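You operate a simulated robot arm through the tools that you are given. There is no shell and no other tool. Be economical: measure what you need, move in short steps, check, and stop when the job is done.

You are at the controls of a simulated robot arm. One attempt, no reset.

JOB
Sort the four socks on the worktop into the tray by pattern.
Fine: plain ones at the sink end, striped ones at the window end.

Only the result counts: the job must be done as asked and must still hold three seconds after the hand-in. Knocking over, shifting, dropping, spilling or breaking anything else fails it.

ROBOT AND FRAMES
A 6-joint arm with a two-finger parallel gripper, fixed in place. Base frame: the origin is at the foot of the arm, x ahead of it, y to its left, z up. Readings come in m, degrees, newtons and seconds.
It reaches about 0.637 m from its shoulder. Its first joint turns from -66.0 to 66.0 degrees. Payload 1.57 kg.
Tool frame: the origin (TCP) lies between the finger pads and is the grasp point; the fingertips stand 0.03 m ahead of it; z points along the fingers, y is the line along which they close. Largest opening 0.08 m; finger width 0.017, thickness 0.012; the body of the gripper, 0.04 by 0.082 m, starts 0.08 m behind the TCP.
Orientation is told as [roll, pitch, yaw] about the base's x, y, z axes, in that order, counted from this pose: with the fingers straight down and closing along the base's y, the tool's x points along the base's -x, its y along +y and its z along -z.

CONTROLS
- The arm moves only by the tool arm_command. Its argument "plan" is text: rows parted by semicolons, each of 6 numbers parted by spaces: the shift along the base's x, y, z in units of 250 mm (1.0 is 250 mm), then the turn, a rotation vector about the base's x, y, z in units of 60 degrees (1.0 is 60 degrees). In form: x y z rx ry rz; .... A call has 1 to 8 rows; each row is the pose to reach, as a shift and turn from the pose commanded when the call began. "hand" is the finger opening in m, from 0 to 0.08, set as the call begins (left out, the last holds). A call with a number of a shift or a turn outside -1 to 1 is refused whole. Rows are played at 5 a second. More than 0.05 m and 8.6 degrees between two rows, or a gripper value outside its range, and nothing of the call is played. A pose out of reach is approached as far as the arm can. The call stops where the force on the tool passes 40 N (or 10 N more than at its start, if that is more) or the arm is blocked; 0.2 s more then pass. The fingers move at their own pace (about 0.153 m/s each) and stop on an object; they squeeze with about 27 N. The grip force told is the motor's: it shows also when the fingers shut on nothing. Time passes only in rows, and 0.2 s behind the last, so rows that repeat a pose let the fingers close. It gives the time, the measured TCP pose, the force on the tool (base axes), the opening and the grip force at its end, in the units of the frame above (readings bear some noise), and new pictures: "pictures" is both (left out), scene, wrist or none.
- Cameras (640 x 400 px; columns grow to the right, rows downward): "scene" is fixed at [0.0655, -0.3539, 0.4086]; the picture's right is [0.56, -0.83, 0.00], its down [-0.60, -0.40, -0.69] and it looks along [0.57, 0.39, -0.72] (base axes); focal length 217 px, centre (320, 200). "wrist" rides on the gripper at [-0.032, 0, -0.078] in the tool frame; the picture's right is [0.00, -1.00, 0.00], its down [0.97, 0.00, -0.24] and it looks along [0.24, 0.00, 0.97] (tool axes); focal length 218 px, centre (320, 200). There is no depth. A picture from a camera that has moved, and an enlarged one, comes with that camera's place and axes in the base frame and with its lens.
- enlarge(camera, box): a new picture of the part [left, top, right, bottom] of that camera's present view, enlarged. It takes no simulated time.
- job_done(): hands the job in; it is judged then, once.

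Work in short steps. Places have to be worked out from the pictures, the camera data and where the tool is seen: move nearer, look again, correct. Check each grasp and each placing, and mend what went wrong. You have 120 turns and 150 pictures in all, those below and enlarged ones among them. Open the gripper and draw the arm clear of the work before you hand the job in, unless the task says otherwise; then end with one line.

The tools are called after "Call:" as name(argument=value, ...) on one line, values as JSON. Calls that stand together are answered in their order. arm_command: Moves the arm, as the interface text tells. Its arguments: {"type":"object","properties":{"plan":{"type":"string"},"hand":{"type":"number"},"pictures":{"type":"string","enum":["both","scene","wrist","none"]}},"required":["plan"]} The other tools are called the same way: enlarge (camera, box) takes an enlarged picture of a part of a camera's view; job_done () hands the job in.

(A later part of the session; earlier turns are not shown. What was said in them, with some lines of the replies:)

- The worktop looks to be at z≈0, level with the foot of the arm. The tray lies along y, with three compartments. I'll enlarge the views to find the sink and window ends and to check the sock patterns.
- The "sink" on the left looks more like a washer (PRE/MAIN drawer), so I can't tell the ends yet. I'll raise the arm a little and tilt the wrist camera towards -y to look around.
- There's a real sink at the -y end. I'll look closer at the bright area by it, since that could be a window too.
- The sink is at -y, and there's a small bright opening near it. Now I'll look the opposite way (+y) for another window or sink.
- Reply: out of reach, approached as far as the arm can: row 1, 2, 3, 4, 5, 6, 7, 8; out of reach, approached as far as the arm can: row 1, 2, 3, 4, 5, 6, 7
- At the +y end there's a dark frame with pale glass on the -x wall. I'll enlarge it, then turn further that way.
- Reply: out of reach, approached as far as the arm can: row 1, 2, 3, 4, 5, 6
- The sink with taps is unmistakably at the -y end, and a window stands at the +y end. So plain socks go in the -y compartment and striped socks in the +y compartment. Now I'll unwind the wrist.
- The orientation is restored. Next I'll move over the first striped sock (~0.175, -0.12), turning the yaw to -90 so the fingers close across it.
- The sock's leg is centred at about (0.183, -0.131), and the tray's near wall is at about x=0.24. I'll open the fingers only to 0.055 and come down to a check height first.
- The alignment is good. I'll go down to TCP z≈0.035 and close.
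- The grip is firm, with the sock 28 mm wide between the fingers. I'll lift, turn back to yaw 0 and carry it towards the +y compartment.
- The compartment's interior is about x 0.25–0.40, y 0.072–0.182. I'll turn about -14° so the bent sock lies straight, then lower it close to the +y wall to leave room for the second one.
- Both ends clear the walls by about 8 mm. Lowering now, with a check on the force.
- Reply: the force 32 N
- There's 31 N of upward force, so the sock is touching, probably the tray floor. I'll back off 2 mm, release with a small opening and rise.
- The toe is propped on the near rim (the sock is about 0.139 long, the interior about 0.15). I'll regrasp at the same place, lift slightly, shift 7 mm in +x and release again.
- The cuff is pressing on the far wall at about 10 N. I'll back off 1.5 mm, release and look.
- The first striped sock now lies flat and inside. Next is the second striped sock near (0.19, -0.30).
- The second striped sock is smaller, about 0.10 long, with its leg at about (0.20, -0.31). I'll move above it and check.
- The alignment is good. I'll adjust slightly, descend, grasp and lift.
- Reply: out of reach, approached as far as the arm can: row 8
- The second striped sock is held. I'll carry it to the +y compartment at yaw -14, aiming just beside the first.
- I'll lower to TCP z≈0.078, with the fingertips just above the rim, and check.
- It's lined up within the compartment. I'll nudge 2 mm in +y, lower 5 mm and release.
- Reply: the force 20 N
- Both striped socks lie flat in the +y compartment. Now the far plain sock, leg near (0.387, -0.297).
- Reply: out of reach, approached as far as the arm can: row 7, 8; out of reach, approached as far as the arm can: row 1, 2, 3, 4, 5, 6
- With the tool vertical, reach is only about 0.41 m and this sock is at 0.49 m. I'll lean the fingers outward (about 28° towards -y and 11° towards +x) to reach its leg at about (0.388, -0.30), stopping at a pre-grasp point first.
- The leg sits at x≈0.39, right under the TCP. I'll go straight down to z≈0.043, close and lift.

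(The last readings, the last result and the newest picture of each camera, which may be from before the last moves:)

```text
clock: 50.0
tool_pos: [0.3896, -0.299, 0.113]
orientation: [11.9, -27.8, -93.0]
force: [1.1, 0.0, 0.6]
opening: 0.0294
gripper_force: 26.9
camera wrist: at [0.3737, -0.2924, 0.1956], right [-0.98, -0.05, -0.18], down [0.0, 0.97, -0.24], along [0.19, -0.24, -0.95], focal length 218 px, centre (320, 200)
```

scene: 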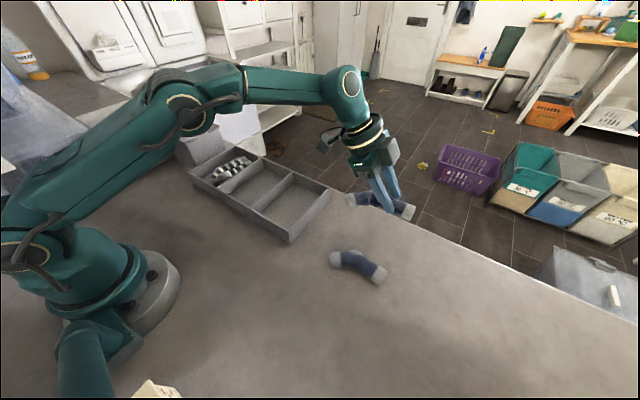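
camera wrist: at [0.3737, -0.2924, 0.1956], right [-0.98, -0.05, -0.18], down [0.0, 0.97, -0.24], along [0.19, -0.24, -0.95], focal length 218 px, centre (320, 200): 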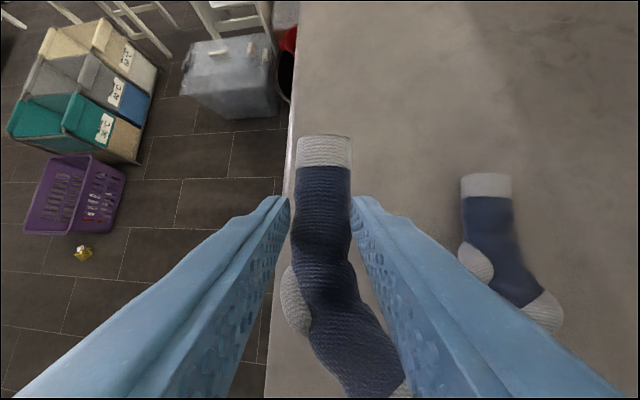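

The large plain sock is held and level. I'll rotate purely about z so it stays level, and bring it over the -y compartment.

Call:
arm_command(plan="-0.03 0.06 0.03 0 0 0.1; -0.06 0.15 0.05 0 0 0.22; -0.09 0.25 0.05 0 0 0.34; -0.12 0.35 0.05 0 0 0.46; -0.15 0.45 0.05 0 0 0.58; -0.17 0.55 0.05 0 0 0.7; -0.18 0.65 0.05 0 0 0.82; -0.19 0.75 0.05 0 0 0.94", pictures="none")

Call:
arm_command(plan="0 0.04 0 0 0 0.12; 0 0.08 0 0 0 0.24; 0 0.102 0 0 0 0.327")

```text
clock: 51.8
tool_pos: [0.3433, -0.1132, 0.125]
orientation: [12.0, -27.7, -36.5]
force: [-0.1, 0.3, 1.0]
opening: 0.0288
gripper_force: 26.8
```

```text
clock: 52.6
tool_pos: [0.3429, -0.0869, 0.1256]
orientation: [12.0, -27.8, -16.9]
force: [0.6, 0.0, -0.6]
opening: 0.0283
gripper_force: 26.8
camera wrist: at [0.3306, -0.1014, 0.2079], right [-0.19, -0.96, -0.18], down [-0.94, 0.23, -0.25], along [0.28, 0.13, -0.95], focal length 218 px, centre (320, 200)
```

scene: 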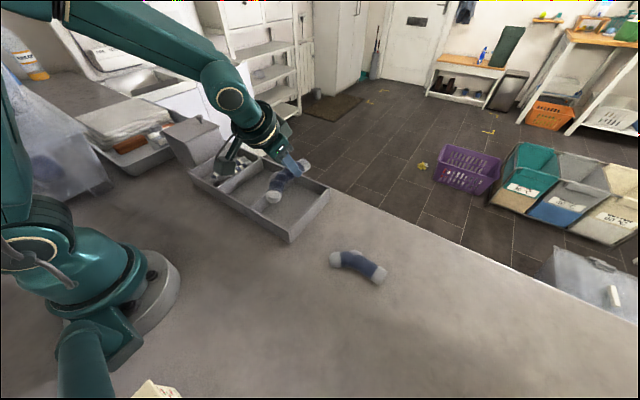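
wrist: 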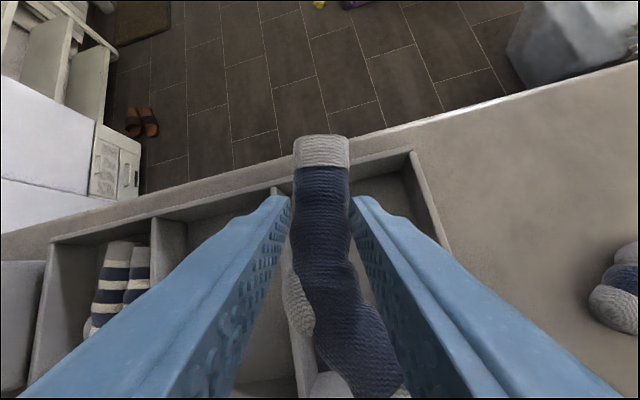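

The compartment interior is y≈-0.153 to -0.048, and the sock spans about x 0.26–0.39. I'll lower partway and check from the scene camera.

Call:
arm_command(plan="0 -0.008 -0.09 0 0 0; 0 -0.008 -0.18 0 0 0", pictures="wrist")

Call:
enlarge(camera="scene", box=[180, 120, 360, 260])

```text
clock: 53.2
tool_pos: [0.343, -0.0877, 0.0788]
orientation: [11.9, -27.7, -16.9]
force: [-0.1, 1.2, -0.2]
opening: 0.0285
gripper_force: 26.8
camera wrist: at [0.3304, -0.1033, 0.1626], right [-0.19, -0.96, -0.18], down [-0.94, 0.23, -0.25], along [0.28, 0.12, -0.95], focal length 218 px, centre (320, 200)
```

wrist: 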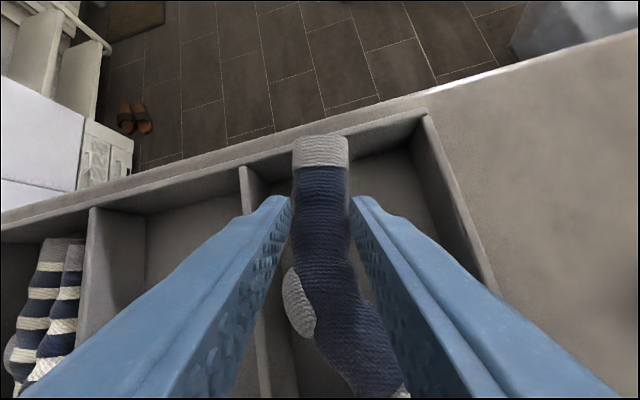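

```text
2.86 times, centred on (270, 190) of scene
camera zoom: at [0.0655, -0.3539, 0.4086], right [0.56, -0.83, 0.0], down [-0.6, -0.4, -0.69], along [0.57, 0.39, -0.72], focal length 621 px, centre (463, 229)
```

zoom: 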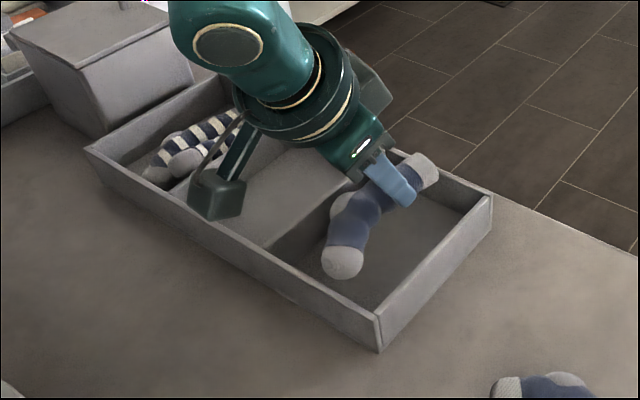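

The toe is at x≈0.258 and the cuff at about 0.39, so it fits. Lowering to the floor.

Call:
arm_command(plan="0.006 0 -0.06 0 0 0; 0.006 0 -0.1 0 0 0", pictures="none")

```text
clock: 53.8
tool_pos: [0.3446, -0.0892, 0.0545]
orientation: [11.9, -27.7, -16.8]
force: [-11.2, 1.0, 3.0]
opening: 0.029
gripper_force: 27.2
```

The cuff is touching the far wall at about 11 N. I'll back off 2 mm, then lower slightly.

Call:
arm_command(plan="-0.01 0 0 0 0 0; -0.01 0 -0.008 0 0 0", pictures="none")

```text
clock: 54.4
tool_pos: [0.3421, -0.0898, 0.0536]
orientation: [11.9, -28.1, -16.9]
force: [1.2, -0.4, 4.0]
opening: 0.029
gripper_force: 26.9
```

Now release and retreat along the tool axis.

Call:
arm_command(plan="0 0 0 0 0 0; 0 0 0 0 0 0; -0.06 -0.008 0.104 0 0 0; -0.13 -0.017 0.225 0 0 0; -0.2 -0.026 0.346 0 0 0; -0.2 -0.026 0.48 0 0 0", hand=0.043, pictures="wrist")

Call:
enlarge(camera="scene", box=[180, 120, 400, 280])

```text
clock: 55.8
tool_pos: [0.2905, -0.0962, 0.1728]
orientation: [12.0, -27.8, -17.0]
force: [0.3, 0.4, -0.8]
opening: 0.0431
gripper_force: 0.1
camera wrist: at [0.2794, -0.1101, 0.2558], right [-0.19, -0.96, -0.18], down [-0.94, 0.24, -0.24], along [0.28, 0.12, -0.95], focal length 218 px, centre (320, 200)
```

wrist: 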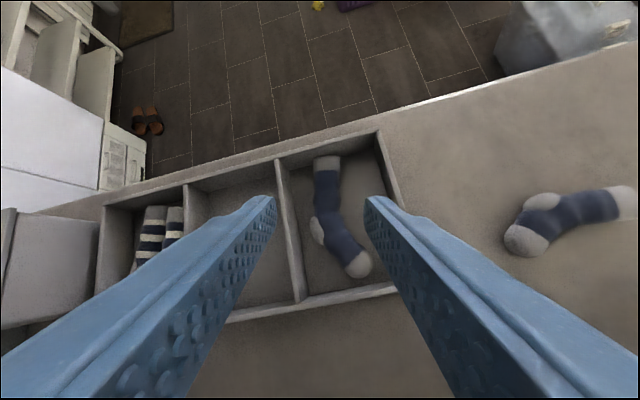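

```text
2.50 times, centred on (290, 200) of scene
camera zoom: at [0.0655, -0.3539, 0.4086], right [0.56, -0.83, 0.0], down [-0.6, -0.4, -0.69], along [0.57, 0.39, -0.72], focal length 544 px, centre (395, 200)
```

zoom: 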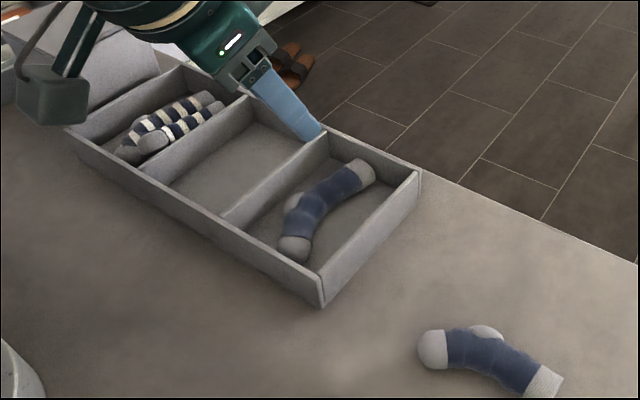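

The large plain sock is flat in the -y compartment. Now the last plain sock: I'll unwind the yaw, reduce the lean to about 12° towards -y, and approach (0.281, -0.30).

Call:
arm_command(plan="0 -0.05 0 0 0 -0.12; 0 -0.13 0 0 0 -0.24; 0 -0.22 0 0 0 -0.36; 0 -0.31 -0.02 0 0 -0.48; -0.01 -0.4 -0.05 0 0 -0.6; -0.02 -0.5 -0.1 0 0 -0.72; -0.03 -0.6 -0.15 0 0 -0.84; -0.04 -0.66 -0.2 0 0 -0.94", pictures="none")

Call:
arm_command(plan="0 0 0 0 0 -0.12; 0 0 0 0 0 -0.24; 0 0 0 0 0 -0.327", hand=0.06, pictures="none")

Call:
arm_command(plan="0 0 0 0.09 0.06 0; 0 -0.03 0 0.18 0.12 0; 0 -0.06 0 0.267 0.19 0")

```text
clock: 57.6
tool_pos: [0.2811, -0.2614, 0.1223]
orientation: [11.8, -27.8, -73.3]
force: [0.2, 0.2, 0.6]
opening: 0.043
gripper_force: 0.1
```

```text
clock: 58.4
tool_pos: [0.2814, -0.2609, 0.1231]
orientation: [12.0, -28.0, -93.1]
force: [0.5, -0.3, -0.4]
opening: 0.06
gripper_force: 0.0
```

```text
clock: 59.2
tool_pos: [0.2804, -0.2753, 0.1228]
orientation: [-0.5, -11.9, -88.7]
force: [0.3, 0.9, 0.2]
opening: 0.0598
gripper_force: 0.2
camera wrist: at [0.2819, -0.2918, 0.2061], right [-1.0, -0.02, 0.01], down [-0.02, 1.0, 0.04], along [-0.01, 0.04, -1.0], focal length 218 px, centre (320, 200)
```

scene: 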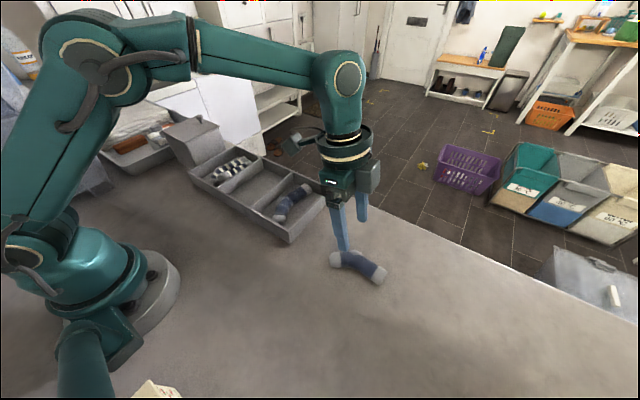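
wrist: 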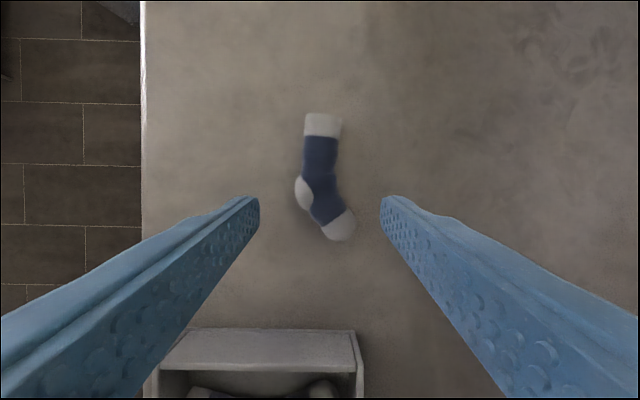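

The sock's leg is at (0.280, -0.314). I'll move over it, descend to z≈0.037, grasp and lift.

Call:
arm_command(plan="0 -0.155 0 0 0 0; 0 -0.155 -0.13 0 0 0; 0 -0.155 -0.26 0 0 0; 0 -0.155 -0.343 0 0 0", pictures="wrist")

Call:
arm_command(plan="0 0 0 0 0 0; 0 0 0 0 0 0; 0 0 0 0 0 0; 0 0 0.08 0 0 0; 0 0 0.18 0 0 0; 0 0.05 0.3 0 0 0; 0 0.1 0.36 0 0 0", hand=0, pictures="wrist")

```text
clock: 60.2
tool_pos: [0.2819, -0.3138, 0.0374]
orientation: [-0.4, -11.9, -88.7]
force: [-0.3, 0.1, -0.2]
opening: 0.0599
gripper_force: 0.0
camera wrist: at [0.2814, -0.3305, 0.1209], right [-1.0, -0.02, 0.01], down [-0.02, 1.0, 0.03], along [-0.01, 0.03, -1.0], focal length 218 px, centre (320, 200)
```

wrist: 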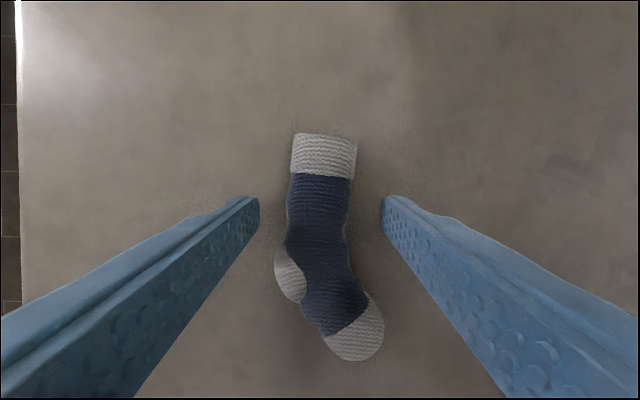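

```text
clock: 61.8
tool_pos: [0.2822, -0.2897, 0.1289]
orientation: [-0.4, -12.0, -88.8]
force: [0.2, 0.0, 0.1]
opening: 0.0289
gripper_force: 26.5
camera wrist: at [0.2821, -0.3057, 0.2109], right [-1.0, -0.02, 0.01], down [-0.02, 1.0, 0.03], along [-0.01, 0.03, -1.0], focal length 218 px, centre (320, 200)
```

wrist: 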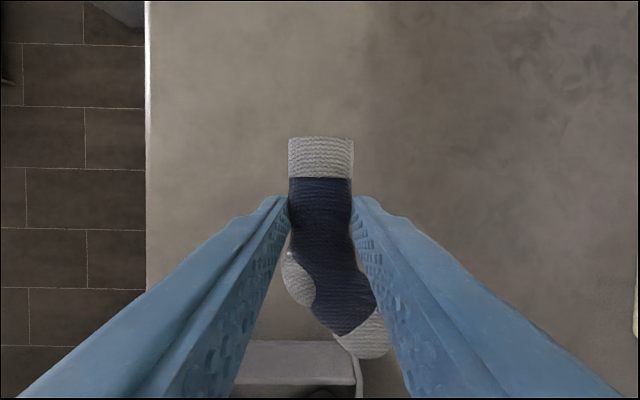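

Held. I'll carry it to the -y compartment beside the end wall: TCP target (0.339, -0.124), yaw about -14.

Call:
arm_command(plan="0.01 0.08 0.02 0 0 0.12; 0.03 0.16 0.03 0 0 0.25; 0.06 0.24 0.03 0 0 0.38; 0.09 0.32 0.03 0 0 0.51; 0.12 0.4 0.03 0 0 0.64; 0.16 0.5 0.03 0 0 0.76; 0.2 0.58 0.03 0 0 0.88; 0.228 0.663 0.03 0 0 1", pictures="none")

Call:
arm_command(plan="0 0 0 0 0 0.12; 0 0 0 0 0 0.245", pictures="wrist")

Call:
enlarge(camera="scene", box=[180, 120, 400, 280])

```text
clock: 63.6
tool_pos: [0.3385, -0.1228, 0.1351]
orientation: [-0.4, -11.8, -28.7]
force: [1.1, 0.6, 0.4]
opening: 0.0284
gripper_force: 26.4
```

```text
clock: 64.2
tool_pos: [0.3377, -0.1247, 0.1342]
orientation: [-0.3, -11.9, -13.9]
force: [-0.3, 0.3, -0.5]
opening: 0.0284
gripper_force: 27.0
camera wrist: at [0.3532, -0.1277, 0.218], right [-0.24, -0.97, 0.01], down [-0.97, 0.24, 0.03], along [-0.04, 0.0, -1.0], focal length 218 px, centre (320, 200)
```

wrist: 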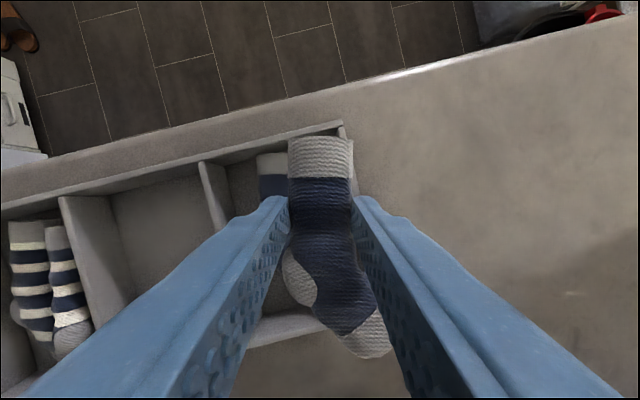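

```text
2.50 times, centred on (290, 200) of scene
camera zoom: at [0.0655, -0.3539, 0.4086], right [0.56, -0.83, 0.0], down [-0.6, -0.4, -0.69], along [0.57, 0.39, -0.72], focal length 544 px, centre (395, 200)
```

zoom: 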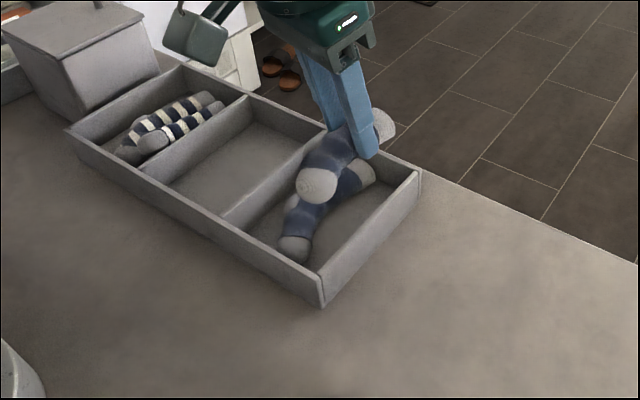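

It's aligned inside the end wall with about 8 mm to spare. I'll shift 3 mm in -y and lower to tips just above the rim.

Call:
arm_command(plan="0 -0.012 -0.1 0 0 0; 0 -0.012 -0.19 0 0 0; 0 -0.012 -0.228 0 0 0", pictures="wrist")

```text
clock: 65.0
tool_pos: [0.3388, -0.1264, 0.0789]
orientation: [-0.4, -12.1, -14.0]
force: [0.7, 3.1, 12.4]
opening: 0.0287
gripper_force: 27.1
camera wrist: at [0.3537, -0.1307, 0.1618], right [-0.24, -0.97, 0.01], down [-0.97, 0.24, 0.03], along [-0.03, 0.0, -1.0], focal length 218 px, centre (320, 200)
```

wrist: 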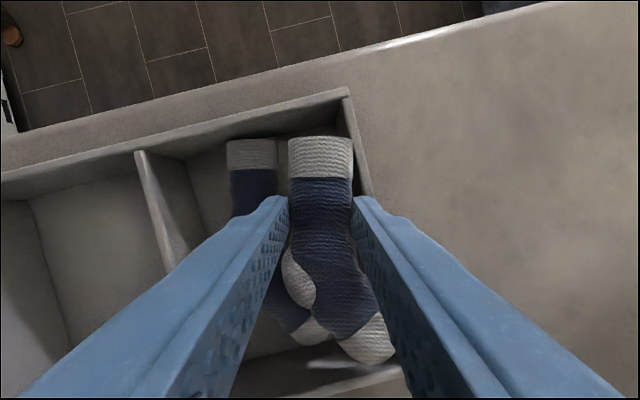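

There's light contact at 12 N, likely a fingertip on the rim. I'll raise 3 mm, shift 1 mm in +y, then release gently and rise.

Call:
arm_command(plan="0 0.004 0.012 0 0 0; 0 0.004 0.012 0 0 0", pictures="none")

Call:
arm_command(plan="0 0 0 0 0 0; 0 0 0 0 0 0; -0.02 0 0.1 0 0 0; -0.05 0 0.25 0 0 0; -0.08 0 0.35 0 0 0; -0.1 0 0.4 0 0 0", hand=0.045, pictures="wrist")

Call:
enlarge(camera="scene", box=[180, 120, 400, 280])

```text
clock: 65.6
tool_pos: [0.339, -0.1261, 0.0797]
orientation: [-0.3, -11.9, -14.0]
force: [0.4, -0.4, -0.2]
opening: 0.0286
gripper_force: 26.7
```

```text
clock: 67.0
tool_pos: [0.3145, -0.1252, 0.1809]
orientation: [-0.3, -11.9, -14.0]
force: [-0.8, -0.2, 0.1]
opening: 0.0452
gripper_force: 0.0
camera wrist: at [0.3281, -0.1299, 0.2642], right [-0.24, -0.97, 0.01], down [-0.97, 0.24, 0.04], along [-0.04, 0.0, -1.0], focal length 218 px, centre (320, 200)
```

wrist: 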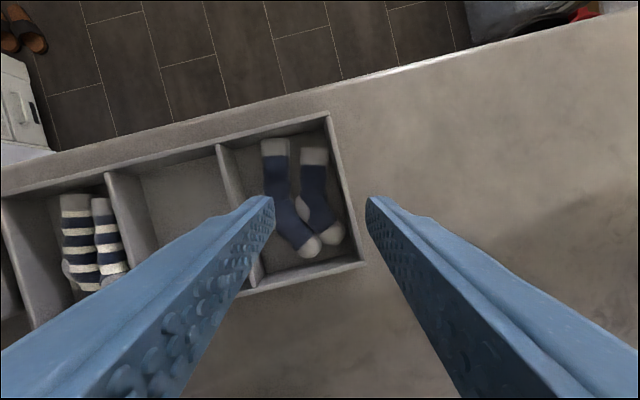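

```text
2.50 times, centred on (290, 200) of scene
camera zoom: at [0.0655, -0.3539, 0.4086], right [0.56, -0.83, 0.0], down [-0.6, -0.4, -0.69], along [0.57, 0.39, -0.72], focal length 544 px, centre (395, 200)
```

zoom: 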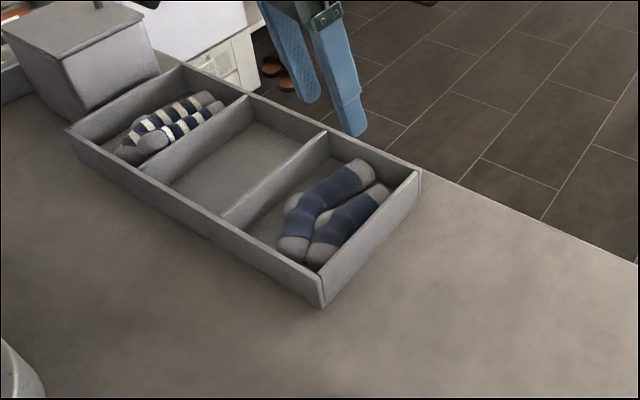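

All four socks are sorted and lying flat. I'll draw the arm clear with the gripper open.

Call:
arm_command(plan="-0.12 -0.06 0.03 0 0 0; -0.24 -0.12 0.06 0 0 0; -0.36 -0.2 0.08 0 0 0; -0.45 -0.3 0.08 0 0 0; -0.45 -0.3 0.08 0 0 0", hand=0.08, pictures="scene")

```text
clock: 68.2
tool_pos: [0.2013, -0.2014, 0.1998]
orientation: [-0.4, -11.9, -14.0]
force: [-0.5, -0.3, -0.4]
opening: 0.0799
gripper_force: 0.0
```

scene: 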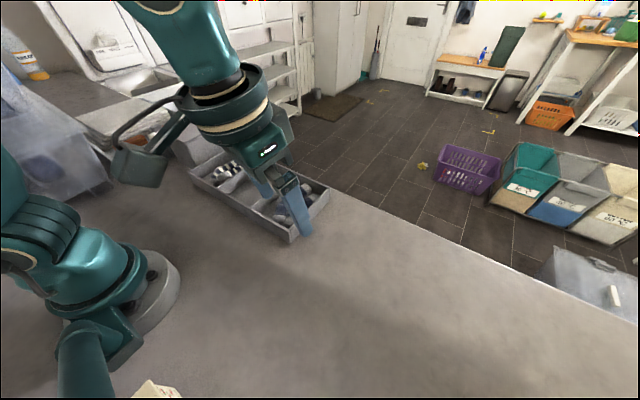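

The arm is clear of the tray and the gripper is open, so I'm handing in.

Call:
job_done()

```text
The job is handed in.
```

All four socks are in the tray: the two plain ones in the compartment at the sink end, and the two striped ones at the opposite end, which I took as the window end (I saw a window there and what may be a second one near the sink).
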